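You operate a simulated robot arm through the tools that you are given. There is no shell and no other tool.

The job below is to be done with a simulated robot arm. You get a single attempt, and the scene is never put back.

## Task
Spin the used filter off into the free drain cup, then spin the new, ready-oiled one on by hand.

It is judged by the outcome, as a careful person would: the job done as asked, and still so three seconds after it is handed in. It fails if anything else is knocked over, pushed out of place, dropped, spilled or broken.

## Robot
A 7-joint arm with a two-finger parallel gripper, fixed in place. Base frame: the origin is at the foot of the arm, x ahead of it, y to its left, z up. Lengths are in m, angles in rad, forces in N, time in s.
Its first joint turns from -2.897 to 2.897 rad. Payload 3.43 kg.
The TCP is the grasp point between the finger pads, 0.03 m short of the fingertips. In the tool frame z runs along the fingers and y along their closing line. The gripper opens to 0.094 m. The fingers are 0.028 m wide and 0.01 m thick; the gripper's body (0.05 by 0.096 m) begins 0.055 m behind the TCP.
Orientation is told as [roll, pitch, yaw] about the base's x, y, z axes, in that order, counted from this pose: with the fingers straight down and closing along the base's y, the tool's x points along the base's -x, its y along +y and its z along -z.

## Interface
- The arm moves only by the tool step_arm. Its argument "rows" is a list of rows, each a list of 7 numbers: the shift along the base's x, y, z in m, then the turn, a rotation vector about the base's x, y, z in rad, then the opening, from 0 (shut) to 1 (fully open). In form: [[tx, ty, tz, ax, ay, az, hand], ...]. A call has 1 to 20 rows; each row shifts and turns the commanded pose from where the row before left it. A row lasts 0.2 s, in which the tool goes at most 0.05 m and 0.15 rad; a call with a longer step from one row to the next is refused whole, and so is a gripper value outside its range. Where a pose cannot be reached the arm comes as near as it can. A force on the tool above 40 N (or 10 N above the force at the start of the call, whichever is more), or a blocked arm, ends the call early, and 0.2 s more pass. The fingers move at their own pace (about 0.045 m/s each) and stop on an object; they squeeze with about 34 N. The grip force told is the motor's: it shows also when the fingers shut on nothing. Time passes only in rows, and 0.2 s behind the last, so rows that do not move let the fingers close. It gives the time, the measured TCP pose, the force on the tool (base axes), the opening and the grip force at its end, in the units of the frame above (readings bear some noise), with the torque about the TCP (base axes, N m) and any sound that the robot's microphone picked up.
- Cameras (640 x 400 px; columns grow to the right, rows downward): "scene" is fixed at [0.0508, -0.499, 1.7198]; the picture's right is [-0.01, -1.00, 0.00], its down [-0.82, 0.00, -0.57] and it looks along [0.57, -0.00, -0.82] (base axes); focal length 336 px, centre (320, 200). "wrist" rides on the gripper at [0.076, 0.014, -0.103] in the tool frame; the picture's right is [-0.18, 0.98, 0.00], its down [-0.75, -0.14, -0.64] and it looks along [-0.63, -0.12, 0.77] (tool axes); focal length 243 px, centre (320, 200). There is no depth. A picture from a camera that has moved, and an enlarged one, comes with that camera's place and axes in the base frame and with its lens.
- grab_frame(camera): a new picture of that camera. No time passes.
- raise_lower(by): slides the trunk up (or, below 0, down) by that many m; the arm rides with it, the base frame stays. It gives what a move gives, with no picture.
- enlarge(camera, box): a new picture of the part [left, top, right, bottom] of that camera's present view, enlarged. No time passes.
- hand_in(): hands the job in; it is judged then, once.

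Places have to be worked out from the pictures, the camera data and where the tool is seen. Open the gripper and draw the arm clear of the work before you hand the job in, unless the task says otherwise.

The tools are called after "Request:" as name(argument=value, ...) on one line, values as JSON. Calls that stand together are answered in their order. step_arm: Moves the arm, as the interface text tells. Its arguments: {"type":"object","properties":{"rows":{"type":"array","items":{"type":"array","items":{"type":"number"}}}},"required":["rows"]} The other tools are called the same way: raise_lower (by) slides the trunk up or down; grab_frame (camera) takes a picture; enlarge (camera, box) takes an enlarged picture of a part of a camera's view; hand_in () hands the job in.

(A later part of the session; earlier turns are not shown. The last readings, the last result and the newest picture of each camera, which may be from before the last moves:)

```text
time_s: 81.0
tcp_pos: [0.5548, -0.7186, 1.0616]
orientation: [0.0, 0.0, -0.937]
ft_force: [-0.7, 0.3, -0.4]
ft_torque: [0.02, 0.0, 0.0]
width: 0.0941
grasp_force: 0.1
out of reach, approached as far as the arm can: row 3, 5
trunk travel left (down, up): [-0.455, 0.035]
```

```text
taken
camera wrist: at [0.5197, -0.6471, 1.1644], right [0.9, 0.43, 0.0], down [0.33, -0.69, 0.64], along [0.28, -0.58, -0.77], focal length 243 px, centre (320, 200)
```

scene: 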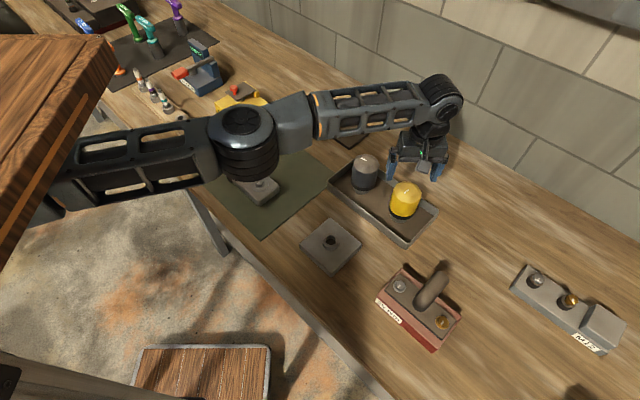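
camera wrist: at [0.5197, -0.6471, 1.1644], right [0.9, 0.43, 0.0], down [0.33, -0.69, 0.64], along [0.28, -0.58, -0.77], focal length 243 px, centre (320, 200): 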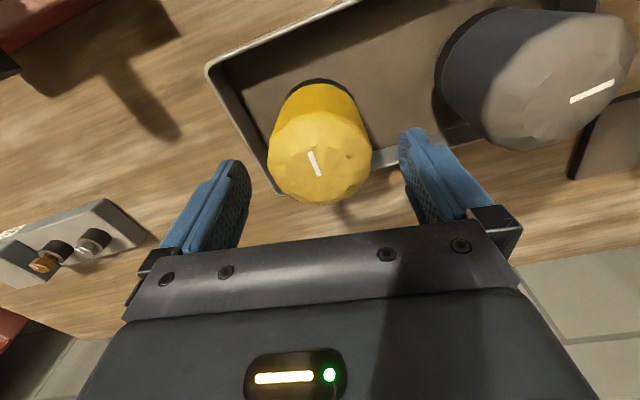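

Reach actually shrinks lower down with the trunk raised, so I should lower the trunk instead: best reach comes when the hand is ~1.08 above in trunk-relative terms. I go up and inward first, then lower the trunk by 0.15 m.

Request:
step_arm(rows=[[0, 0, 0.03, 0, 0, 0, 1], [0, 0, 0.04, 0, 0, 0, 1], [-0.006, 0.008, 0.04, 0, 0, 0, 1], [-0.006, 0.008, 0.04, 0, 0, 0, 1], [0, 0, 0.04, 0, 0, 0, 1], [0, 0, 0.02, 0, 0, 0, 1], [0, 0, 0, 0, 0, 0, 1]])

Request:
raise_lower(by=-0.15)

Request:
grab_frame(camera="scene")

Request:
grab_frame(camera="wrist")

```text
time_s: 82.6
tcp_pos: [0.542, -0.7015, 1.2723]
orientation: [0.001, -0.002, -0.939]
ft_force: [-0.5, -0.6, -0.3]
ft_torque: [0.02, -0.02, -0.04]
width: 0.094
grasp_force: 0.0
trunk travel left (down, up): [-0.455, 0.035]
```

```text
time_s: 84.3
tcp_pos: [0.5427, -0.7021, 1.1218]
orientation: [0.003, 0.001, -0.938]
ft_force: [0.2, 1.3, 0.1]
ft_torque: [0.0, -0.04, 0.0]
width: 0.094
grasp_force: 0.0
trunk travel left (down, up): [-0.305, 0.185]
```

```text
taken
```

scene: 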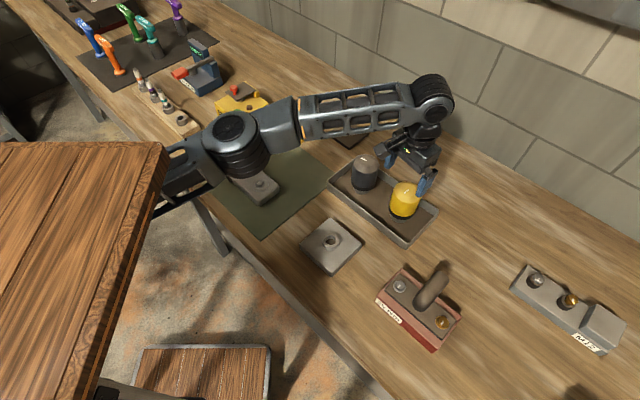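

```text
taken
camera wrist: at [0.5079, -0.6305, 1.2239], right [0.9, 0.43, 0.0], down [0.33, -0.69, 0.64], along [0.28, -0.58, -0.77], focal length 243 px, centre (320, 200)
```

wrist: 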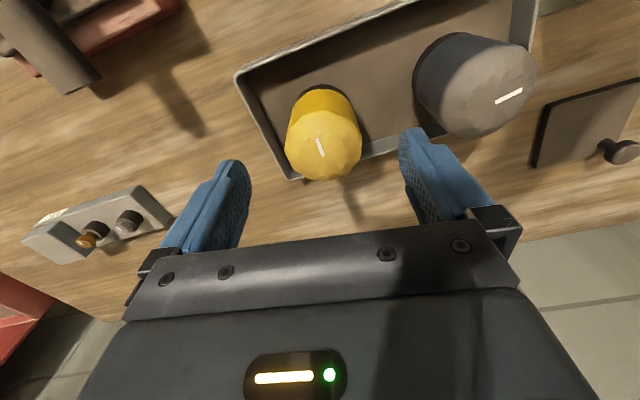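

Now with the trunk lower, I move outward most of the way, then descend to just above the dome and finish the shift.

Request:
step_arm(rows=[[0.005, -0.008, -0.01, 0, 0, 0, 1], [0.005, -0.008, -0.01, 0, 0, 0, 1], [0.002, -0.004, -0.015, 0, 0, 0, 1], [0.002, -0.004, -0.01, 0, 0, 0, 1], [0, 0, 0, 0, 0, 0, 1]])

Request:
grab_frame(camera="wrist")

Request:
enlarge(camera="wrist", box=[240, 80, 400, 230])

```text
time_s: 85.5
tcp_pos: [0.5524, -0.7166, 1.0767]
orientation: [-0.001, 0.001, -0.937]
ft_force: [-1.1, 0.5, 0.2]
ft_torque: [0.01, -0.02, -0.01]
width: 0.0941
grasp_force: 0.0
out of reach, approached as far as the arm can: row 2, 4
trunk travel left (down, up): [-0.305, 0.185]
```

```text
taken
camera wrist: at [0.5179, -0.6452, 1.1788], right [0.9, 0.43, 0.0], down [0.33, -0.69, 0.64], along [0.28, -0.58, -0.77], focal length 243 px, centre (320, 200)
```

wrist: 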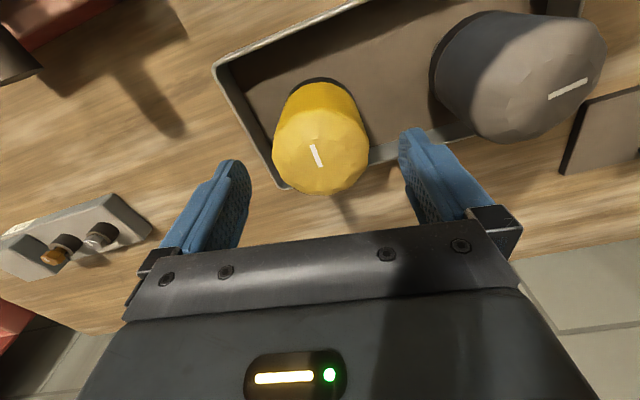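

```text
2.67 times, centred on (320, 155) of wrist
camera zoom: at [0.5179, -0.6452, 1.1788], right [0.9, 0.43, 0.0], down [0.33, -0.69, 0.64], along [0.28, -0.58, -0.77], focal length 647 px, centre (320, 320)
```

zoom: 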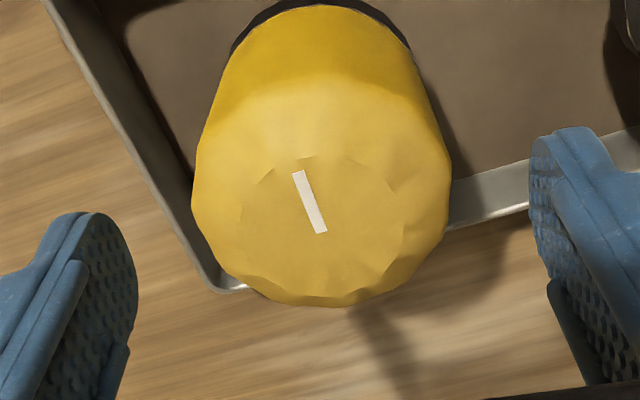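

Still ~14 mm short along the finger width, with plain vertical tool. A small tilt of the hand (≈0.03 rad, about the closing line, so pads stay flat on the can) will bring the fingers outward; I apply it, then descend while shifting outward.

Request:
step_arm(rows=[[0, 0, 0, -0.0242, -0.0178, 0, 1], [0.002, -0.004, -0.01, 0, 0, 0, 1], [0.002, -0.004, -0.01, 0, 0, 0, 1], [0.002, -0.0044, -0.01, 0, 0, 0, 1], [0, 0, 0, 0, 0, 0, 1]])

Request:
grab_frame(camera="wrist")

Request:
enlarge(camera="scene", box=[360, 140, 450, 240])

```text
time_s: 86.7
tcp_pos: [0.5576, -0.7248, 1.0463]
orientation: [0.001, -0.029, -0.937]
ft_force: [0.2, 0.6, 0.2]
ft_torque: [-0.01, 0.0, -0.01]
width: 0.0943
grasp_force: 0.0
out of reach, approached as far as the arm can: row 4
trunk travel left (down, up): [-0.305, 0.185]
```

```text
taken
camera wrist: at [0.521, -0.65, 1.1459], right [0.9, 0.43, 0.01], down [0.32, -0.68, 0.66], along [0.29, -0.6, -0.75], focal length 243 px, centre (320, 200)
```

wrist: 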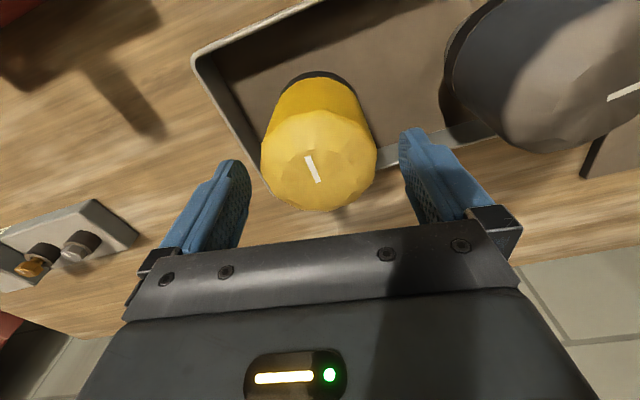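

```text
4.00 times, centred on (405, 190) of scene
camera zoom: at [0.0508, -0.499, 1.7198], right [-0.01, -1.0, 0.0], down [-0.82, 0.0, -0.57], along [0.57, 0.0, -0.82], focal length 1342 px, centre (-20, 240)
```

zoom: 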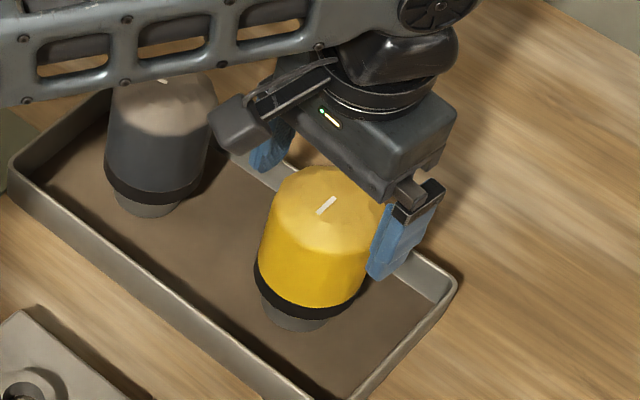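

Alignment is now within ~5 mm along the finger width and <1 mm along the closing line. I descend to grasp height, finishing the shift on the way.

Request:
step_arm(rows=[[0.001, -0.0025, -0.012, 0, 0, 0, 1], [0.001, -0.0025, -0.012, 0, 0, 0, 1], [0, 0, -0.012, 0, 0, 0, 1], [0, 0, -0.01, 0, 0, 0, 1], [0, 0, -0.006, 0, 0, 0, 1], [0, 0, 0, 0, 0, 0, 1]])

Request:
grab_frame(camera="wrist")

Request:
enlarge(camera="scene", box=[360, 140, 450, 240])

```text
time_s: 88.1
tcp_pos: [0.5553, -0.7219, 0.9942]
orientation: [0.0, -0.027, -0.939]
ft_force: [0.0, -0.7, 0.3]
ft_torque: [-0.03, -0.04, 0.01]
width: 0.094
grasp_force: 0.0
out of reach, approached as far as the arm can: row 3
trunk travel left (down, up): [-0.305, 0.185]
```

```text
taken
camera wrist: at [0.5197, -0.649, 1.0943], right [0.9, 0.43, 0.01], down [0.32, -0.68, 0.66], along [0.29, -0.6, -0.75], focal length 243 px, centre (320, 200)
```

wrist: 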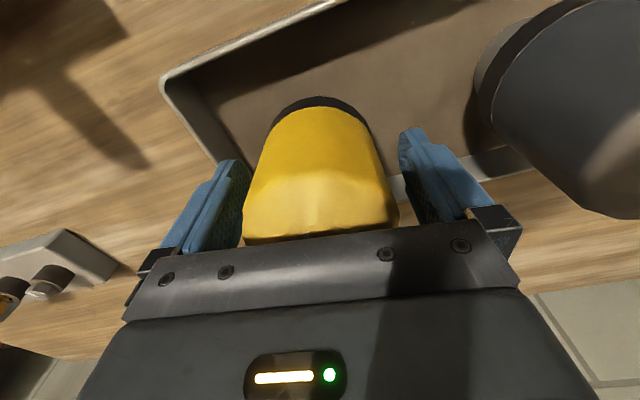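

```text
4.00 times, centred on (405, 190) of scene
camera zoom: at [0.0508, -0.499, 1.7198], right [-0.01, -1.0, 0.0], down [-0.82, 0.0, -0.57], along [0.57, 0.0, -0.82], focal length 1342 px, centre (-20, 240)
```

zoom: 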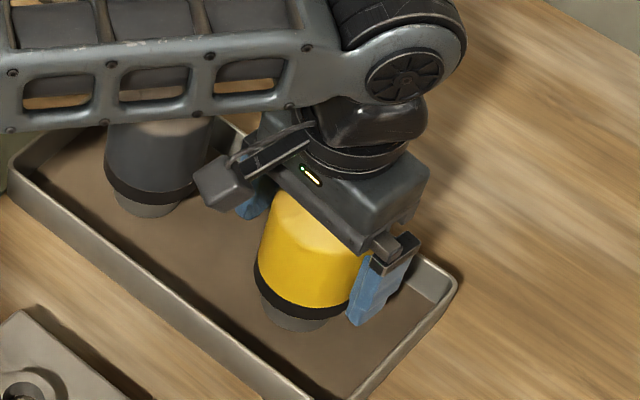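

The grip would be laterally centred, but still 6.8 mm off along finger width. I add a little more tilt about the closing line and finish the outward shift.

Request:
step_arm(rows=[[0, 0, 0, -0.0202, -0.0148, 0, 1], [0.0016, -0.003, 0, 0, 0, 0, 1], [0.0016, -0.003, 0, 0, 0, 0, 1], [0, 0, 0, 0, 0, 0, 1]])

Request:
grab_frame(camera="wrist")

```text
time_s: 89.1
tcp_pos: [0.5606, -0.7294, 0.9941]
orientation: [0.0, -0.054, -0.938]
ft_force: [0.6, 1.0, -0.2]
ft_torque: [0.01, 0.03, 0.01]
width: 0.0942
grasp_force: 0.1
trunk travel left (down, up): [-0.305, 0.185]
```

```text
taken
camera wrist: at [0.5225, -0.6531, 1.0923], right [0.9, 0.43, 0.01], down [0.31, -0.66, 0.68], along [0.3, -0.61, -0.73], focal length 243 px, centre (320, 200)
```

wrist: 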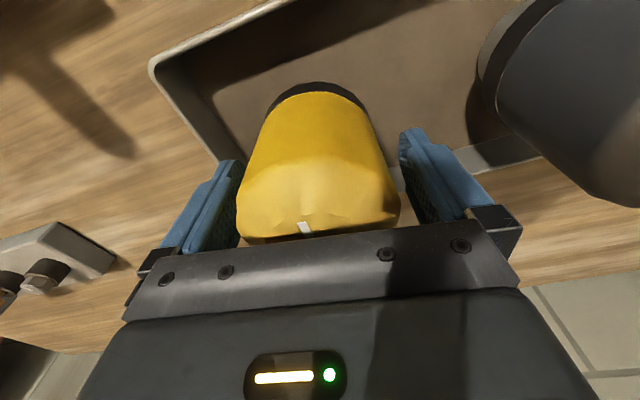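

Now reached: TCP ≈ (0.5595, -0.7273) vs filter axis (0.5583, -0.7271). I close the fingers on the new filter.

Request:
step_arm(rows=[[0, 0, 0, 0, 0, 0, 0.85], [0, 0, 0, 0, 0, 0, 0], [0, 0, 0, 0, 0, 0, 0], [0, 0, 0, 0, 0, 0, 0]])

Request:
grab_frame(camera="wrist")

Request:
enlarge(camera="scene", box=[360, 140, 450, 240])

```text
time_s: 90.1
tcp_pos: [0.5601, -0.7297, 0.9935]
orientation: [-0.001, -0.054, -0.937]
ft_force: [-1.8, 0.1, -1.0]
ft_torque: [0.12, 0.06, 0.03]
width: 0.0727
grasp_force: 33.7
trunk travel left (down, up): [-0.305, 0.185]
```

```text
taken
camera wrist: at [0.5223, -0.6532, 1.0924], right [0.9, 0.43, 0.01], down [0.31, -0.66, 0.68], along [0.3, -0.61, -0.73], focal length 243 px, centre (320, 200)
```

wrist: 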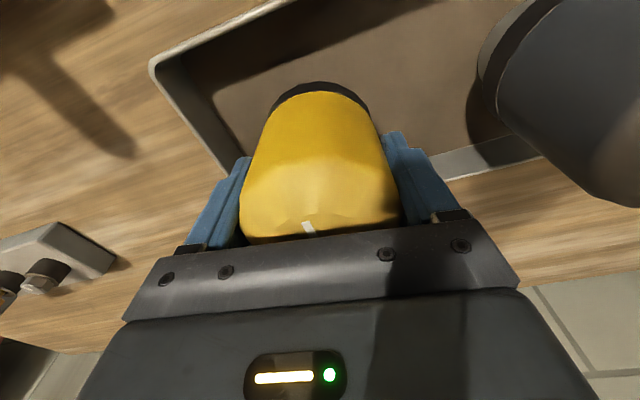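

```text
4.00 times, centred on (405, 190) of scene
camera zoom: at [0.0508, -0.499, 1.7198], right [-0.01, -1.0, 0.0], down [-0.82, 0.0, -0.57], along [0.57, 0.0, -0.82], focal length 1342 px, centre (-20, 240)
```

zoom: 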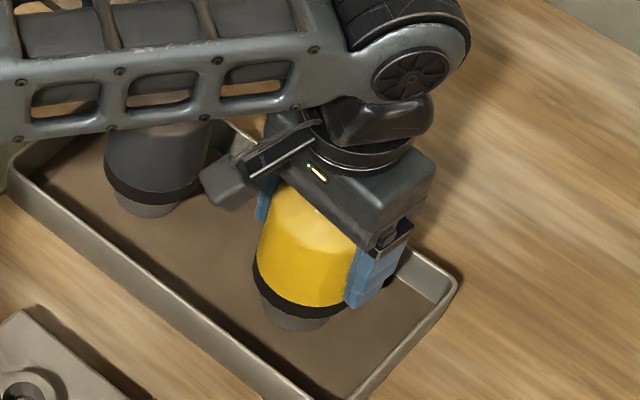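

Gripped (34 N, width 0.0727) with no side load. I lift gently and watch for drift.

Request:
step_arm(rows=[[0, 0, 0.004, 0, 0, 0, 0], [0, 0, 0.005, 0, 0, 0, 0], [0, 0, 0.005, 0, 0, 0, 0], [0, 0, 0, 0, 0, 0, 0]])

Request:
enlarge(camera="scene", box=[360, 140, 450, 240])

```text
time_s: 91.1
tcp_pos: [0.5603, -0.7292, 1.0088]
orientation: [0.002, -0.054, -0.938]
ft_force: [0.9, -0.3, -3.7]
ft_torque: [-0.01, -0.01, 0.02]
width: 0.0727
grasp_force: 34.3
trunk travel left (down, up): [-0.305, 0.185]
```

```text
4.00 times, centred on (405, 190) of scene
camera zoom: at [0.0508, -0.499, 1.7198], right [-0.01, -1.0, 0.0], down [-0.82, 0.0, -0.57], along [0.57, 0.0, -0.82], focal length 1342 px, centre (-20, 240)
```

zoom: 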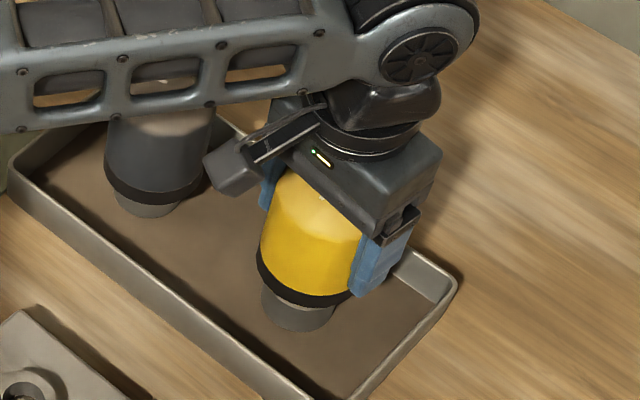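

Free of the cup (3.7 N weight). I lift clear, then carry it upright toward the mount while winding the wrist to the + side so I can screw clockwise.

Request:
step_arm(rows=[[0, 0, 0.015, 0, 0, 0, 0], [-0.003, 0.006, 0.02, 0, 0, 0, 0], [-0.0062, 0.0123, 0.015, 0, 0, 0.1, 0], [-0.01, 0.0199, 0, 0, 0, 0.15, 0], [-0.01, 0.0199, 0, 0, 0, 0.15, 0], [-0.01, 0.0199, 0, 0, 0, 0.15, 0], [-0.01, 0.0199, 0, 0, 0, 0.15, 0], [-0.01, 0.0199, 0, 0, 0, 0.15, 0], [-0.01, 0.0199, 0, 0, 0, 0.15, 0], [-0.01, 0.0199, 0, 0, 0, 0.15, 0], [-0.01, 0.0199, 0, 0, 0, 0.15, 0], [-0.01, 0.0198, 0, 0, 0, 0.15, 0], [0, 0, 0, 0, 0, 0.15, 0], [0, 0, 0, 0, 0, 0, 0]])

Request:
grab_frame(camera="scene")

Request:
grab_frame(camera="wrist")

```text
time_s: 94.1
tcp_pos: [0.4612, -0.5315, 1.0577]
orientation: [0.001, -0.056, 0.663]
ft_force: [-1.1, -0.4, -4.1]
ft_torque: [-0.03, 0.04, 0.04]
width: 0.0723
grasp_force: 33.9
trunk travel left (down, up): [-0.305, 0.185]
```

```text
taken
```

scene: 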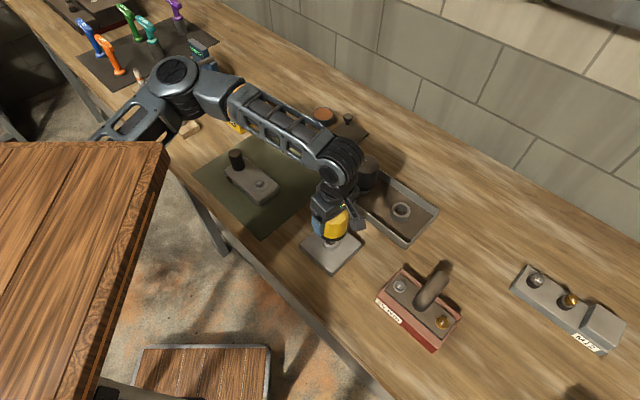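

```text
taken
camera wrist: at [0.3876, -0.5688, 1.1558], right [-0.46, 0.89, 0.01], down [0.65, 0.33, 0.68], along [0.6, 0.32, -0.73], focal length 243 px, centre (320, 200)
```

wrist: 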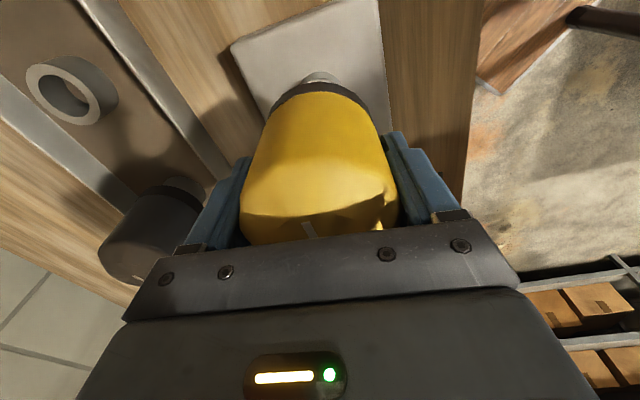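

The filter is roughly over the mount. I finish winding to yaw ≈2.0 and check the alignment.

Request:
step_arm(rows=[[0, 0, 0, 0, 0, 0.15, 0], [0, 0, 0, 0, 0, 0.15, 0], [0, 0, 0, 0, 0, 0.15, 0], [0, 0, 0, 0, 0, 0.15, 0], [0, 0, 0, 0, 0, 0.15, 0], [0, 0, 0, 0, 0, 0.15, 0], [0, 0, 0, 0, 0, 0.15, 0], [0, 0, 0, 0, 0, 0.15, 0], [0, 0, 0, 0, 0, 0.13, 0], [0, 0, 0, 0, 0, 0, 0]])

Request:
enlarge(camera="scene", box=[300, 190, 370, 260])

Request:
enlarge(camera="wrist", box=[240, 30, 400, 150])

```text
time_s: 96.3
tcp_pos: [0.4626, -0.5325, 1.0575]
orientation: [0.0, -0.054, 1.993]
ft_force: [-0.4, -0.7, -3.5]
ft_torque: [0.01, -0.01, 0.01]
width: 0.0724
grasp_force: 33.8
trunk travel left (down, up): [-0.305, 0.185]
```

```text
5.71 times, centred on (335, 225) of scene
camera zoom: at [0.0508, -0.499, 1.7198], right [-0.01, -1.0, 0.0], down [-0.82, 0.0, -0.57], along [0.57, 0.0, -0.82], focal length 1918 px, centre (234, 57)
```

zoom: 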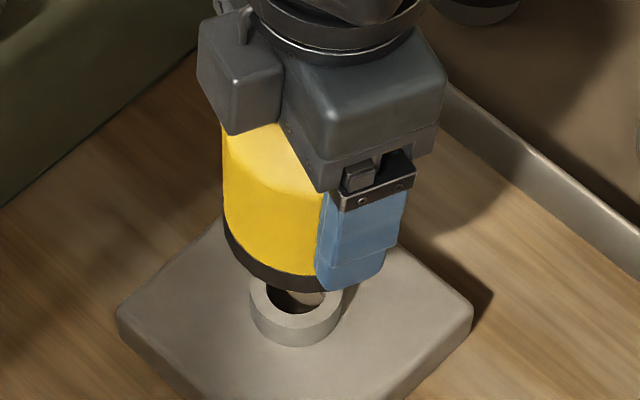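

```text
3.33 times, centred on (320, 90) of wrist
camera zoom: at [0.4814, -0.6109, 1.1553], right [-0.97, -0.24, 0.01], down [-0.17, 0.71, 0.68], along [-0.17, 0.66, -0.73], focal length 809 px, centre (320, 567)
```

zoom: 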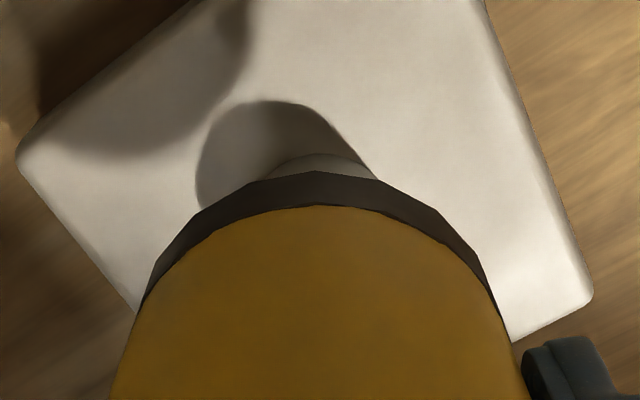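

Let me zoom in much closer on the ring and the gasket in both views to get the offset accurately.

Request:
enlarge(camera="scene", box=[318, 218, 358, 250])

Request:
enlarge(camera="wrist", box=[270, 60, 370, 110])

```text
12.50 times, centred on (338, 234) of scene
camera zoom: at [0.0508, -0.499, 1.7198], right [-0.01, -1.0, 0.0], down [-0.82, 0.0, -0.57], along [0.57, 0.0, -0.82], focal length 4195 px, centre (95, -225)
```

zoom: 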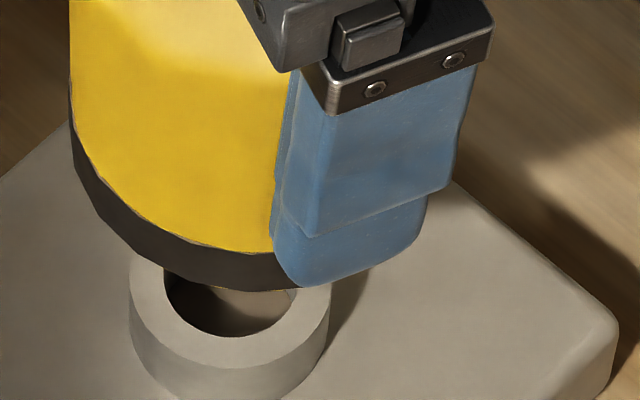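

```text
6.40 times, centred on (320, 85) of wrist
camera zoom: at [0.4814, -0.6109, 1.1553], right [-0.97, -0.24, 0.01], down [-0.17, 0.71, 0.68], along [-0.17, 0.66, -0.73], focal length 1553 px, centre (320, 936)
```

zoom: 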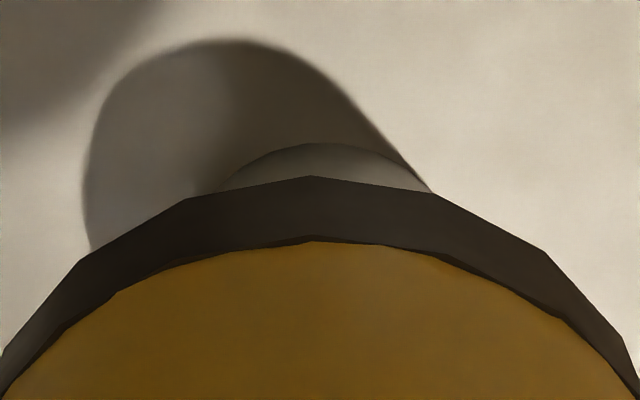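

Reconciling both views (with the bias seen earlier for the old filter), the new filter needs about (-1, +2.8) mm to be over the boss. I apply that, lower to just above the rim, and look again.

Request:
step_arm(rows=[[-0.001, 0.0028, 0, 0, 0, 0, 0], [0, 0, -0.012, 0, 0, 0, 0], [0, 0, -0.01, 0, 0, 0, 0], [0, 0, -0.008, 0, 0, 0, 0], [0, 0, 0, 0, 0, 0, 0]])

Request:
enlarge(camera="scene", box=[318, 218, 358, 250])

Request:
enlarge(camera="wrist", box=[270, 60, 370, 110])

```text
time_s: 97.5
tcp_pos: [0.4602, -0.5302, 1.0274]
orientation: [-0.001, -0.056, 1.991]
ft_force: [-0.4, -0.6, -3.2]
ft_torque: [-0.02, 0.04, -0.02]
width: 0.0725
grasp_force: 34.0
trunk travel left (down, up): [-0.305, 0.185]
```

```text
12.50 times, centred on (338, 234) of scene
camera zoom: at [0.0508, -0.499, 1.7198], right [-0.01, -1.0, 0.0], down [-0.82, 0.0, -0.57], along [0.57, 0.0, -0.82], focal length 4195 px, centre (95, -225)
```

zoom: 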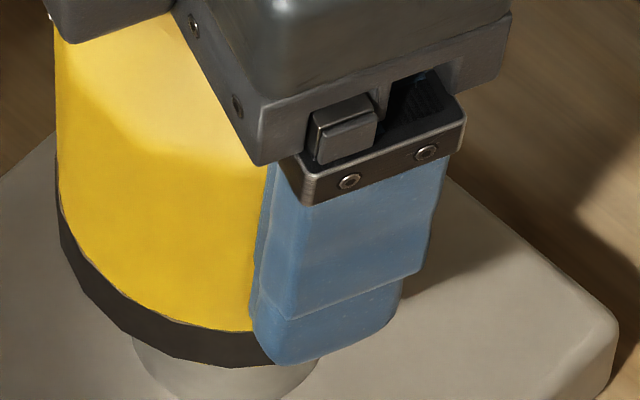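

```text
6.40 times, centred on (320, 85) of wrist
camera zoom: at [0.48, -0.6081, 1.126], right [-0.97, -0.23, 0.01], down [-0.16, 0.71, 0.68], along [-0.17, 0.66, -0.73], focal length 1553 px, centre (320, 936)
```

zoom: 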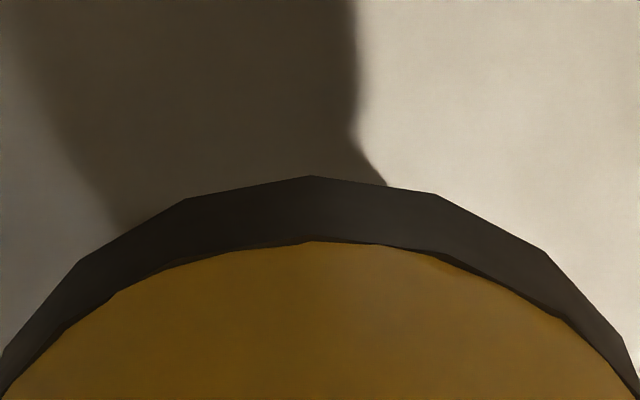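

Both axes now coincide in the scene view. I lower slowly until the stub touches the thread start (expected around z≈1.012).

Request:
step_arm(rows=[[0, 0, -0.004, 0, 0, 0, 0], [0, 0, -0.004, 0, 0, 0, 0], [0, 0, -0.001, 0, 0, 0, 0], [0, 0, -0.001, 0, 0, 0, 0], [0, 0, 0, 0, 0, 0, 0]])

Request:
step_arm(rows=[[0, 0, -0.001, 0, 0, 0, 0], [0, 0, -0.001, 0, 0, 0, 0], [0, 0, -0.001, 0, 0, 0, 0], [0, 0, 0, 0, 0, 0, 0]])

```text
time_s: 98.7
tcp_pos: [0.4594, -0.5295, 1.0189]
orientation: [0.0, -0.055, 1.991]
ft_force: [1.0, -0.7, -3.9]
ft_torque: [0.0, 0.0, 0.02]
width: 0.0725
grasp_force: 34.1
trunk travel left (down, up): [-0.305, 0.185]
```

```text
time_s: 99.7
tcp_pos: [0.4599, -0.5303, 1.0148]
orientation: [0.001, -0.056, 1.99]
ft_force: [-0.3, -0.1, -2.5]
ft_torque: [0.0, 0.0, -0.05]
width: 0.0727
grasp_force: 34.2
trunk travel left (down, up): [-0.305, 0.185]
```

No contact yet at z≈1.0145. I continue down in 1 mm steps.

Request:
step_arm(rows=[[0, 0, -0.001, 0, 0, 0, 0], [0, 0, -0.001, 0, 0, 0, 0], [0, 0, 0, 0, 0, 0, 0]])

Request:
step_arm(rows=[[0, 0, -0.001, 0, 0, 0, 0], [0, 0, -0.001, 0, 0, 0, 0], [0, 0, 0, 0, 0, 0, 0]])

```text
time_s: 100.5
tcp_pos: [0.4608, -0.5292, 1.0139]
orientation: [0.0, -0.055, 1.992]
ft_force: [-1.3, 0.0, -3.0]
ft_torque: [-0.03, -0.02, -0.01]
width: 0.0723
grasp_force: 34.1
trunk travel left (down, up): [-0.305, 0.185]
```

```text
time_s: 101.3
tcp_pos: [0.4594, -0.5286, 1.0124]
orientation: [0.0, -0.052, 1.99]
ft_force: [0.1, 3.6, 16.1]
ft_torque: [0.28, -0.05, -0.04]
width: 0.0725
grasp_force: 33.8
trunk travel left (down, up): [-0.305, 0.185]
```

Contact at z≈1.012, right where the thread should start. Keeping light downward pressure, I begin turning clockwise (-z) and follow the thread down.

Request:
step_arm(rows=[[0, 0, 0.0006, 0, 0, 0, 0], [0, 0, -0.0001, 0, 0, -0.1, 0], [0, 0, -0.0001, 0, 0, -0.1, 0], [0, 0, -0.0001, 0, 0, -0.1, 0], [0, 0, 0, 0, 0, 0, 0]])

```text
time_s: 102.5
tcp_pos: [0.4596, -0.5293, 1.0123]
orientation: [-0.002, -0.055, 1.692]
ft_force: [-4.5, -0.9, 10.7]
ft_torque: [-0.07, 0.33, -0.01]
width: 0.0728
grasp_force: 34.0
trunk travel left (down, up): [-0.305, 0.185]
```

Steady. I keep turning with a small follow-down and watch whether the thread draws it in.

Request:
step_arm(rows=[[0, 0, -0.0001, 0, 0, -0.1, 0], [0, 0, -0.0001, 0, 0, -0.1, 0], [0, 0, -0.0001, 0, 0, -0.1, 0], [0, 0, -0.0001, 0, 0, -0.1, 0], [0, 0, -0.0001, 0, 0, -0.1, 0], [0, 0, 0, 0, 0, 0, 0]])

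```text
time_s: 103.9
tcp_pos: [0.4608, -0.5295, 1.0102]
orientation: [-0.001, -0.057, 1.19]
ft_force: [0.1, -2.6, 4.9]
ft_torque: [-0.55, 0.38, -0.01]
width: 0.0722
grasp_force: 34.0
trunk travel left (down, up): [-0.305, 0.185]
```

It's being drawn in (force falls while I follow), so the thread has caught. I continue with ~0.19 mm per 0.1 rad.

Request:
step_arm(rows=[[0, 0, -0.0002, 0, 0, -0.1, 0], [0, 0, -0.0002, 0, 0, -0.1, 0], [0, 0, -0.0002, 0, 0, -0.1, 0], [0, 0, -0.0002, 0, 0, -0.1, 0], [0, 0, -0.0002, 0, 0, -0.1, 0], [0, 0, 0, 0, 0, 0, 0]])

```text
time_s: 105.3
tcp_pos: [0.4608, -0.5285, 1.0095]
orientation: [0.001, -0.057, 0.691]
ft_force: [7.4, -11.6, 10.5]
ft_torque: [0.93, 0.57, -0.03]
width: 0.0724
grasp_force: 34.6
trunk travel left (down, up): [-0.305, 0.185]
```

A sideways load of ~13 N along the closing line; I shift (0.9, -1.0) mm to relieve it and go on with slightly less follow-down.

Request:
step_arm(rows=[[0.0009, -0.001, 0, 0, 0, 0, 0], [0, 0, -0.0001, 0, 0, -0.1, 0], [0, 0, -0.0001, 0, 0, -0.1, 0], [0, 0, -0.0001, 0, 0, -0.1, 0], [0, 0, -0.0001, 0, 0, -0.1, 0], [0, 0, -0.0001, 0, 0, -0.1, 0], [0, 0, 0, 0, 0, 0, 0]])

```text
time_s: 106.9
tcp_pos: [0.462, -0.531, 1.0085]
orientation: [0.001, -0.055, 0.19]
ft_force: [6.4, -0.4, 8.8]
ft_torque: [0.29, 0.08, -0.02]
width: 0.0726
grasp_force: 34.0
trunk travel left (down, up): [-0.305, 0.185]
```

Good. I continue with the same rhythm, small x correction.

Request:
step_arm(rows=[[0.0005, 0, 0, 0, 0, 0, 0], [0, 0, -0.00015, 0, 0, -0.1, 0], [0, 0, -0.00015, 0, 0, -0.1, 0], [0, 0, -0.00015, 0, 0, -0.1, 0], [0, 0, -0.00015, 0, 0, -0.1, 0], [0, 0, -0.00015, 0, 0, -0.1, 0], [0, 0, -0.00015, 0, 0, -0.1, 0], [0, 0, 0, 0, 0, 0, 0]])

```text
time_s: 108.7
tcp_pos: [0.4606, -0.5313, 1.0082]
orientation: [-0.001, -0.054, -0.409]
ft_force: [-6.6, -26.6, -6.4]
ft_torque: [0.98, -0.93, 0.04]
width: 0.0724
grasp_force: 33.9
trunk travel left (down, up): [-0.305, 0.185]
```

A 27 N side load built up: the filter's axis sits ~2.6 mm off the tool axis in the hand, so the hand must orbit. I relieve it first with (-0.5, -2.6) mm and read again.

Request:
step_arm(rows=[[-0.0003, -0.0013, 0, 0, 0, 0, 0], [-0.0002, -0.0013, 0, 0, 0, 0, 0], [0, 0, 0, 0, 0, 0, 0]])

```text
time_s: 109.5
tcp_pos: [0.4593, -0.5312, 1.0082]
orientation: [0.004, -0.053, -0.41]
ft_force: [-9.4, 5.3, -8.0]
ft_torque: [-0.32, 0.05, -0.03]
width: 0.0727
grasp_force: 34.1
trunk travel left (down, up): [-0.305, 0.185]
```

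Side load gone along the closing line. I adjust (-1.0, +0.4) mm and -0.8 mm in z, then turn on with the orbit included.

Request:
step_arm(rows=[[-0.0008, 0.0003, -0.0004, 0, 0, 0, 0], [0, 0, -0.0004, 0, 0, 0, 0], [-0.0001, -0.0002, -0.00015, 0, 0, -0.1, 0], [-0.0001, -0.0002, -0.00015, 0, 0, -0.1, 0], [-0.0002, -0.0002, -0.00015, 0, 0, -0.1, 0], [-0.0002, -0.0002, -0.00015, 0, 0, -0.1, 0], [-0.0002, -0.0002, -0.00015, 0, 0, -0.1, 0], [0, 0, 0, 0, 0, 0, 0]])

```text
time_s: 111.3
tcp_pos: [0.4613, -0.5314, 1.0073]
orientation: [0.002, -0.055, -0.91]
ft_force: [1.8, 27.6, -2.5]
ft_torque: [-0.18, 0.0, 0.02]
width: 0.0725
grasp_force: 34.2
trunk travel left (down, up): [-0.305, 0.185]
```

Overcorrected in y (27 N the other way). I take back +2.3 mm in y and read again before turning.

Request:
step_arm(rows=[[0.0001, 0.0012, 0, 0, 0, 0, 0], [0, 0.0011, 0, 0, 0, 0, 0], [0, 0, 0, 0, 0, 0, 0]])

```text
time_s: 112.1
tcp_pos: [0.4614, -0.5313, 1.0062]
orientation: [0.001, -0.058, -0.906]
ft_force: [3.8, 2.2, -3.2]
ft_torque: [1.02, -0.88, -0.01]
width: 0.0723
grasp_force: 33.3
trunk travel left (down, up): [-0.305, 0.185]
```

Forces are near zero now. The thread is engaged by almost 2.9 rad, so I release here and re-grip with an upright, centred hand for the rest.

Request:
step_arm(rows=[[0, 0, 0, 0, 0, 0, 0.8], [0, 0, 0, 0, 0, 0, 1], [0, 0, 0, 0, 0, 0, 1], [0, 0, 0.01, 0, 0, 0, 1], [0, 0, 0.03, 0, 0, 0, 1], [0, 0, 0.03, 0, 0, 0, 1], [0, 0, 0.03, 0.0444, 0.0326, 0, 1], [0, 0, 0, 0, 0, 0, 1]])

Request:
grab_frame(camera="wrist")

Request:
enlarge(camera="scene", box=[295, 195, 375, 275])

```text
time_s: 113.9
tcp_pos: [0.4607, -0.5322, 1.1064]
orientation: [0.002, 0.0, -0.909]
ft_force: [-0.5, 0.4, 0.3]
ft_torque: [-0.03, 0.02, 0.0]
width: 0.0941
grasp_force: 0.0
trunk travel left (down, up): [-0.305, 0.185]
```

```text
taken
camera wrist: at [0.4247, -0.4619, 1.2096], right [0.89, 0.46, 0.0], down [0.35, -0.68, 0.64], along [0.3, -0.57, -0.77], focal length 243 px, centre (320, 200)
```

wrist: 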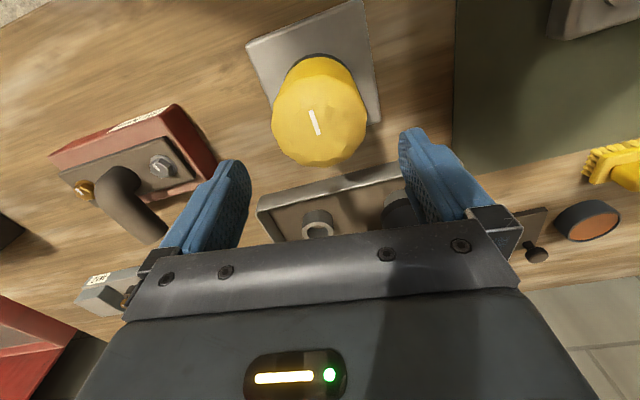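

```text
5.00 times, centred on (335, 235) of scene
camera zoom: at [0.0508, -0.499, 1.7198], right [-0.01, -1.0, 0.0], down [-0.82, 0.0, -0.57], along [0.57, 0.0, -0.82], focal length 1678 px, centre (245, 25)
```

zoom: 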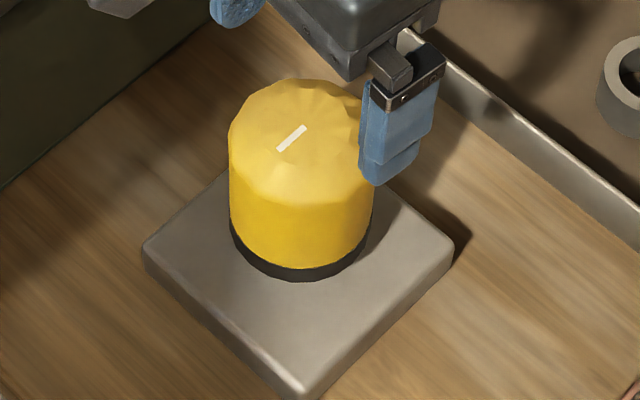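

The new filter stands upright on the boss, ~3.5 mm above its seat, axis at (0.4598, -0.5297). I wind the wrist back to +2.0 above it and centre the hand.

Request:
step_arm(rows=[[-0.0004, 0.0008, 0, 0, 0, 0.15, 1], [0, 0, 0, 0, 0, 0.15, 1], [0, 0, 0, 0, 0, 0.15, 1], [0, 0, 0, 0, 0, 0.15, 1], [0, 0, 0, 0, 0, 0.15, 1], [0, 0, 0, 0, 0, 0.15, 1], [0, 0, 0, 0, 0, 0.15, 1], [0, 0, 0, 0, 0, 0.15, 1], [0, 0, 0, 0, 0, 0.15, 1], [0, 0, 0, 0, 0, 0.15, 1], [0, 0, 0, 0, 0, 0.15, 1], [0, 0, 0, 0, 0, 0.15, 1], [0, 0, 0, 0, 0, 0.15, 1], [0, 0, 0, 0, 0, 0.15, 1], [0, 0, 0, 0, 0, 0.15, 1], [0, 0, 0, 0, 0, 0.15, 1], [0, 0, 0, 0, 0, 0.15, 1], [0, 0, 0, 0, 0, 0.15, 1], [0, 0, 0, 0, 0, 0.15, 1], [0, 0, 0, 0, 0, 0, 1]])

Request:
grab_frame(camera="wrist")

Request:
enlarge(camera="wrist", box=[250, 60, 390, 180])

```text
time_s: 118.1
tcp_pos: [0.459, -0.5299, 1.1072]
orientation: [0.002, 0.0, 1.944]
ft_force: [1.0, 0.6, 0.2]
ft_torque: [-0.04, -0.03, 0.0]
width: 0.094
grasp_force: 0.0
trunk travel left (down, up): [-0.305, 0.185]
```

```text
taken
camera wrist: at [0.4729, -0.6048, 1.2095], right [-0.98, -0.19, 0.0], down [-0.14, 0.75, 0.64], along [-0.12, 0.63, -0.77], focal length 243 px, centre (320, 200)
```

wrist: 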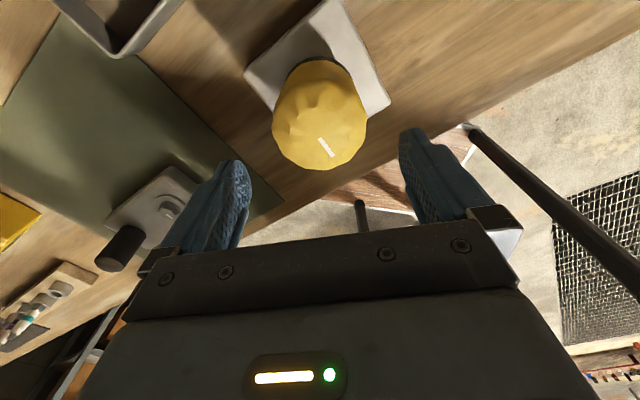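

```text
3.33 times, centred on (320, 120) of wrist
camera zoom: at [0.4729, -0.6048, 1.2095], right [-0.98, -0.19, 0.0], down [-0.14, 0.75, 0.64], along [-0.12, 0.63, -0.77], focal length 809 px, centre (320, 467)
```

zoom: 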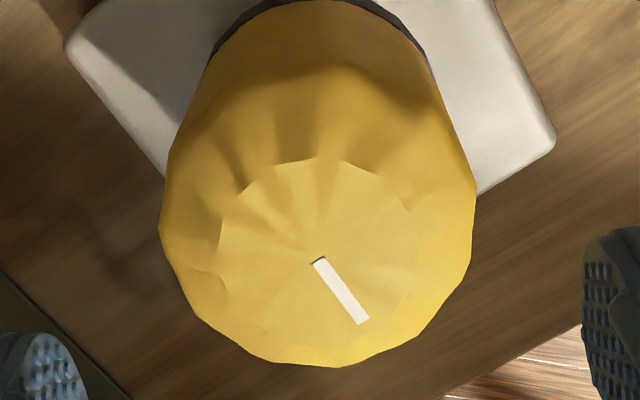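

Centred within about 0.6 mm. I descend to z≈1.005 and grip.

Request:
step_arm(rows=[[0.0004, 0.0005, -0.03, 0, 0, 0, 1], [0, 0, -0.03, 0, 0, 0, 1], [0, 0, -0.025, 0, 0, 0, 1], [0, 0, -0.0165, 0, 0, 0, 1], [0, 0, 0, 0, 0, 0, 1], [0, 0, 0, 0, 0, 0, 0.85], [0, 0, 0, 0, 0, 0, 0], [0, 0, 0, 0, 0, 0, 0], [0, 0, 0, 0, 0, 0, 0]])

```text
time_s: 120.1
tcp_pos: [0.4603, -0.529, 1.0063]
orientation: [0.002, -0.001, 1.941]
ft_force: [1.7, -2.5, 0.8]
ft_torque: [0.04, -0.2, -0.03]
width: 0.0725
grasp_force: 33.7
trunk travel left (down, up): [-0.305, 0.185]
```

Clean grip with hardly any load. I turn clockwise, following down about 0.15 mm per 0.1 rad.

Request:
step_arm(rows=[[0, 0, -0.00015, 0, 0, -0.1, 0], [0, 0, -0.00015, 0, 0, -0.1, 0], [0, 0, -0.00015, 0, 0, -0.1, 0], [0, 0, -0.00015, 0, 0, -0.1, 0], [0, 0, -0.00015, 0, 0, -0.1, 0], [0, 0, 0, 0, 0, 0, 0]])

```text
time_s: 121.5
tcp_pos: [0.4593, -0.5301, 1.0053]
orientation: [0.002, 0.0, 1.439]
ft_force: [8.1, -8.0, 1.4]
ft_torque: [0.17, -0.23, -0.07]
width: 0.0723
grasp_force: 33.6
trunk travel left (down, up): [-0.305, 0.185]
```

Slight side load; I correct (0.7, -0.6) mm and continue.

Request:
step_arm(rows=[[0.0007, -0.0006, 0, 0, 0, 0, 0], [0, 0, -0.00016, 0, 0, -0.1, 0], [0, 0, -0.00016, 0, 0, -0.1, 0], [0, 0, -0.00016, 0, 0, -0.1, 0], [0, 0, -0.00016, 0, 0, -0.1, 0], [0, 0, -0.00016, 0, 0, -0.1, 0], [0, 0, 0, 0, 0, 0, 0]])

```text
time_s: 123.1
tcp_pos: [0.4601, -0.532, 1.0034]
orientation: [0.002, 0.001, 0.94]
ft_force: [1.0, -0.1, 4.9]
ft_torque: [0.07, -0.06, -0.04]
width: 0.0723
grasp_force: 33.8
trunk travel left (down, up): [-0.305, 0.185]
```

Loads are tiny. I continue turning another 0.5 rad.

Request:
step_arm(rows=[[0, 0, -0.00012, 0, 0, -0.1, 0], [0, 0, -0.00012, 0, 0, -0.1, 0], [0, 0, -0.00012, 0, 0, -0.1, 0], [0, 0, -0.00012, 0, 0, -0.1, 0], [0, 0, -0.00012, 0, 0, -0.1, 0], [0, 0, 0, 0, 0, 0, 0]])

```text
time_s: 124.5
tcp_pos: [0.4597, -0.5303, 1.0038]
orientation: [0.002, 0.0, 0.438]
ft_force: [-3.4, -2.8, 1.1]
ft_torque: [-0.33, -0.41, -0.01]
width: 0.0721
grasp_force: 34.2
trunk travel left (down, up): [-0.305, 0.185]
```

Request:
step_arm(rows=[[0, 0, -0.00015, 0, 0, -0.1, 0], [0, 0, -0.00015, 0, 0, -0.1, 0], [0, 0, -0.00015, 0, 0, -0.1, 0], [0, 0, -0.00015, 0, 0, -0.1, 0], [0, 0, -0.00015, 0, 0, -0.1, 0], [0, 0, 0, 0, 0, 0, 0]])

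```text
time_s: 125.9
tcp_pos: [0.459, -0.5302, 1.0041]
orientation: [0.001, 0.0, -0.061]
ft_force: [-10.6, 7.3, 4.3]
ft_torque: [-1.08, -0.37, 1.24]
width: 0.0723
grasp_force: 33.5
trunk travel left (down, up): [-0.305, 0.185]
```

A resisting torque of 1.2 N·m has appeared: the gasket is seating. I relieve the side load and turn on in small bits, watching the torque.

Request:
step_arm(rows=[[-0.0006, 0.0005, 0, 0, 0, 0, 0], [0, 0, 0, 0, 0, 0, 0]])

Request:
enlarge(camera="scene", box=[295, 195, 375, 275])

```text
time_s: 126.5
tcp_pos: [0.4596, -0.5299, 1.0036]
orientation: [0.001, -0.001, -0.061]
ft_force: [-10.0, 4.2, 0.7]
ft_torque: [-0.79, -0.19, 0.86]
width: 0.0723
grasp_force: 34.2
trunk travel left (down, up): [-0.305, 0.185]
```

```text
5.00 times, centred on (335, 235) of scene
camera zoom: at [0.0508, -0.499, 1.7198], right [-0.01, -1.0, 0.0], down [-0.82, 0.0, -0.57], along [0.57, 0.0, -0.82], focal length 1678 px, centre (245, 25)
```

zoom: 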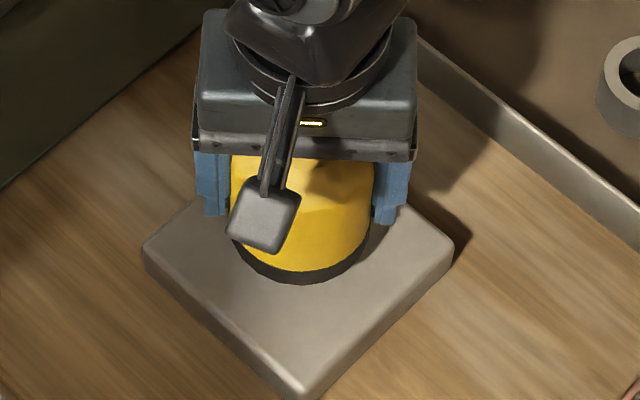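

The gasket's lower edge is at the same image height as the old filter's when seated. I snug it further in small turns.

Request:
step_arm(rows=[[-0.0004, 0.0002, 0, 0, 0, -0.05, 0], [0, 0, 0, 0, 0, -0.05, 0], [0, 0, 0, 0, 0, 0, 0]])

Request:
step_arm(rows=[[0, 0, 0, 0, 0, -0.05, 0], [0, 0, 0, 0, 0, -0.05, 0], [0, 0, 0, 0, 0, 0, 0]])

```text
time_s: 127.3
tcp_pos: [0.4613, -0.5303, 1.0026]
orientation: [0.002, -0.002, -0.16]
ft_force: [3.1, -11.2, 0.1]
ft_torque: [-0.74, -0.43, 0.4]
width: 0.0715
grasp_force: 34.1
trunk travel left (down, up): [-0.305, 0.185]
```

```text
time_s: 128.1
tcp_pos: [0.4595, -0.5287, 1.0041]
orientation: [0.001, 0.0, -0.26]
ft_force: [-1.0, -19.1, -0.2]
ft_torque: [0.17, 0.09, 1.08]
width: 0.071
grasp_force: 33.7
trunk travel left (down, up): [-0.305, 0.185]
```

Torque holds near 1.1 N·m and the width is changing slightly, suggesting the pads begin to slip: it's getting hand-tight. I relieve the side load and give one more measured turn.

Request:
step_arm(rows=[[-0.0003, -0.0008, 0, 0, 0, 0, 0], [-0.0002, -0.0008, 0, 0, 0, 0, 0], [0, 0, 0, 0, 0, 0, 0]])

Request:
step_arm(rows=[[0, 0, 0, 0, 0, -0.05, 0], [0, 0, 0, 0, 0, -0.05, 0], [0, 0, 0, 0, 0, -0.05, 0], [0, 0, 0, 0, 0, -0.05, 0], [0, 0, 0, 0, 0, 0, 0]])

```text
time_s: 128.9
tcp_pos: [0.4608, -0.5305, 1.0031]
orientation: [0.003, -0.001, -0.259]
ft_force: [5.9, 0.9, 2.7]
ft_torque: [-0.55, 0.65, 0.58]
width: 0.0714
grasp_force: 33.7
trunk travel left (down, up): [-0.305, 0.185]
```

```text
time_s: 130.1
tcp_pos: [0.4596, -0.5308, 1.0034]
orientation: [0.004, 0.002, -0.459]
ft_force: [4.4, 20.8, 2.3]
ft_torque: [-0.4, 0.13, 0.45]
width: 0.0713
grasp_force: 33.3
trunk travel left (down, up): [-0.305, 0.185]
```

I let go and lift to see from the mark how far the filter actually turned.

Request:
step_arm(rows=[[0.0003, 0.0015, 0, 0, 0, 0, 0], [0, 0, 0, 0, 0, 0, 0.85], [0, 0, 0, 0, 0, 0, 1], [0, 0, 0, 0, 0, 0, 1], [0, 0, 0.02, 0, 0, 0, 1], [0, 0, 0.03, 0, 0, 0, 1], [0, 0, 0.03, 0, 0, 0, 1], [0, 0, 0.02, 0, 0, 0, 1], [0, 0, 0, 0, 0, 0, 1]])

Request:
enlarge(camera="scene", box=[295, 195, 375, 275])

Request:
enlarge(camera="wrist", box=[250, 60, 390, 180])

```text
time_s: 132.1
tcp_pos: [0.4595, -0.5296, 1.1058]
orientation: [0.0, -0.001, -0.459]
ft_force: [0.5, -0.4, 0.2]
ft_torque: [-0.01, -0.03, 0.0]
width: 0.0941
grasp_force: 0.1
trunk travel left (down, up): [-0.305, 0.185]
```

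```text
5.00 times, centred on (335, 235) of scene
camera zoom: at [0.0508, -0.499, 1.7198], right [-0.01, -1.0, 0.0], down [-0.82, 0.0, -0.57], along [0.57, 0.0, -0.82], focal length 1678 px, centre (245, 25)
```

zoom: 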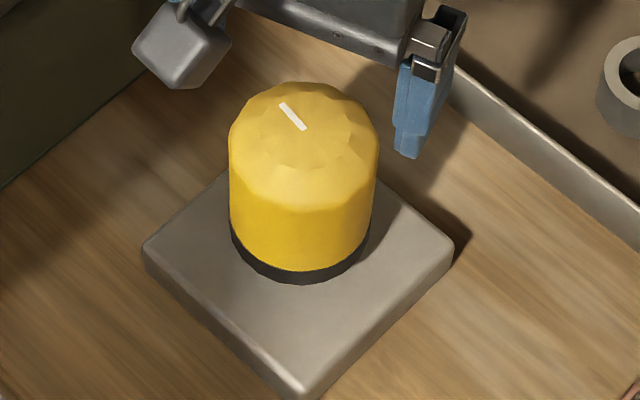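

```text
3.33 times, centred on (320, 120) of wrist
camera zoom: at [0.3968, -0.4824, 1.207], right [0.6, 0.8, 0.0], down [0.61, -0.46, 0.64], along [0.51, -0.38, -0.77], focal length 809 px, centre (320, 467)
```

zoom: 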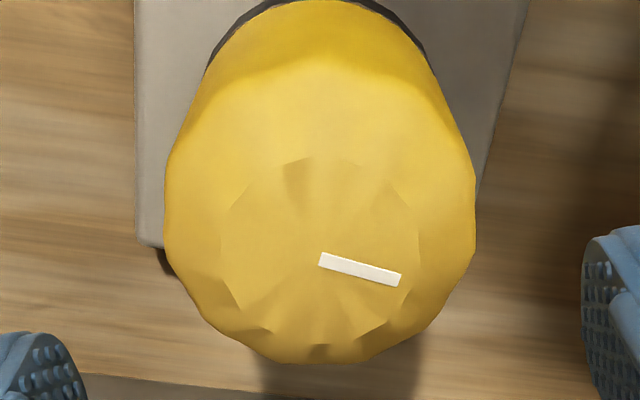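

The mark turned about 99° while the hand turned 137°, so the filter stopped against its seat and the pads then slipped at ≈1.2 N·m. Height matches the old filter's seated position. I do one more centred tightening pass to be sure it is fully home.

Request:
step_arm(rows=[[0.0013, -0.001, 0, 0, 0, 0.15, 1], [0, 0, 0, 0, 0, 0.15, 1], [0, 0, 0, 0, 0, 0.15, 1], [0, 0, 0, 0, 0, 0.15, 1], [0, 0, 0, 0, 0, 0.15, 1], [0, 0, 0, 0, 0, 0.15, 1], [0, 0, 0, 0, 0, 0.15, 1], [0, 0, 0, 0, 0, 0.15, 1], [0, 0, 0, 0, 0, 0.15, 1], [0, 0, 0, 0, 0, 0.15, 1], [0, 0, 0, 0, 0, 0, 1]])

Request:
enlarge(camera="wrist", box=[250, 60, 390, 180])

Request:
enlarge(camera="scene", box=[295, 195, 375, 275])

```text
time_s: 134.5
tcp_pos: [0.4602, -0.5307, 1.1034]
orientation: [0.002, 0.0, 1.04]
ft_force: [-0.3, 0.3, -0.5]
ft_torque: [0.01, 0.0, 0.01]
width: 0.0939
grasp_force: 0.1
trunk travel left (down, up): [-0.305, 0.185]
```

```text
3.33 times, centred on (320, 120) of wrist
camera zoom: at [0.4089, -0.5878, 1.2057], right [-0.76, 0.65, 0.0], down [0.5, 0.58, 0.64], along [0.42, 0.49, -0.77], focal length 809 px, centre (320, 467)
```

zoom: 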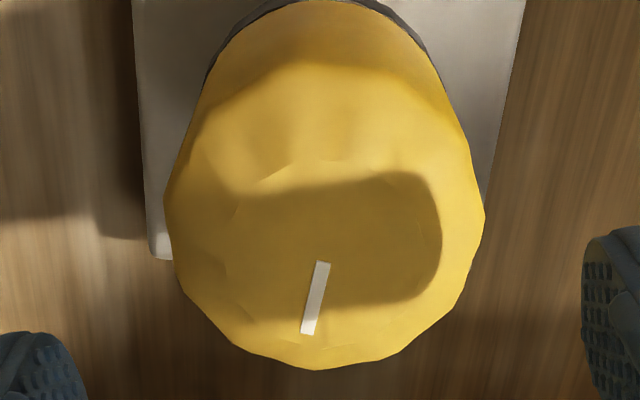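

```text
5.00 times, centred on (335, 235) of scene
camera zoom: at [0.0508, -0.499, 1.7198], right [-0.01, -1.0, 0.0], down [-0.82, 0.0, -0.57], along [0.57, 0.0, -0.82], focal length 1678 px, centre (245, 25)
```

zoom: 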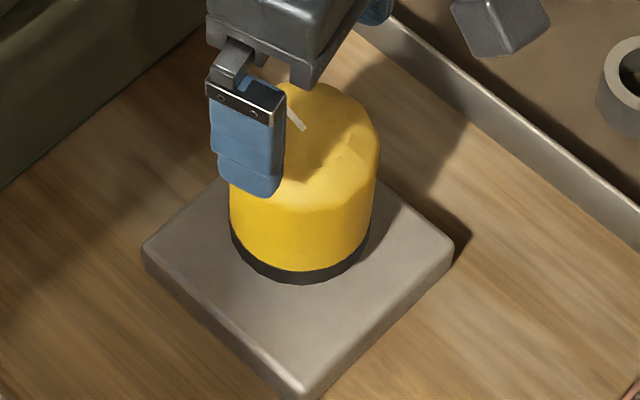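

Centred within ~1 mm again. I shift +1 mm in y, descend and grip.

Request:
step_arm(rows=[[0.0002, 0.001, -0.03, 0, 0, 0, 1], [0, 0, -0.03, 0, 0, 0, 1], [0, 0, -0.025, 0, 0, 0, 1], [0, 0, -0.014, 0, 0, 0, 1], [0, 0, 0, 0, 0, 0, 1], [0, 0, 0, 0, 0, 0, 0.85], [0, 0, 0, 0, 0, 0, 0], [0, 0, 0, 0, 0, 0, 0], [0, 0, 0, 0, 0, 0, 0]])

```text
time_s: 136.5
tcp_pos: [0.4598, -0.5297, 1.0046]
orientation: [0.003, -0.001, 1.04]
ft_force: [1.8, -2.1, 0.1]
ft_torque: [-0.43, -0.57, -0.01]
width: 0.0721
grasp_force: 34.0
trunk travel left (down, up): [-0.305, 0.185]
```

A clean, load-free grip. I tighten clockwise in small turns and read the torque.

Request:
step_arm(rows=[[0, 0, 0, 0, 0, -0.05, 0], [0, 0, 0, 0, 0, -0.05, 0], [0, 0, 0, 0, 0, -0.05, 0]])

Request:
step_arm(rows=[[0, 0, 0, 0, 0, -0.05, 0], [0, 0, 0, 0, 0, -0.05, 0], [0, 0, 0, 0, 0, -0.05, 0]])

```text
time_s: 137.3
tcp_pos: [0.4603, -0.5291, 1.0039]
orientation: [0.004, 0.001, 0.892]
ft_force: [-1.9, -3.5, 1.6]
ft_torque: [-0.07, -0.34, 1.16]
width: 0.0711
grasp_force: 33.8
trunk travel left (down, up): [-0.305, 0.185]
```

```text
time_s: 138.1
tcp_pos: [0.4596, -0.5311, 1.0048]
orientation: [0.002, 0.0, 0.736]
ft_force: [-1.1, -3.6, 0.4]
ft_torque: [-0.08, -0.48, -0.02]
width: 0.0721
grasp_force: 33.7
trunk travel left (down, up): [-0.305, 0.185]
```

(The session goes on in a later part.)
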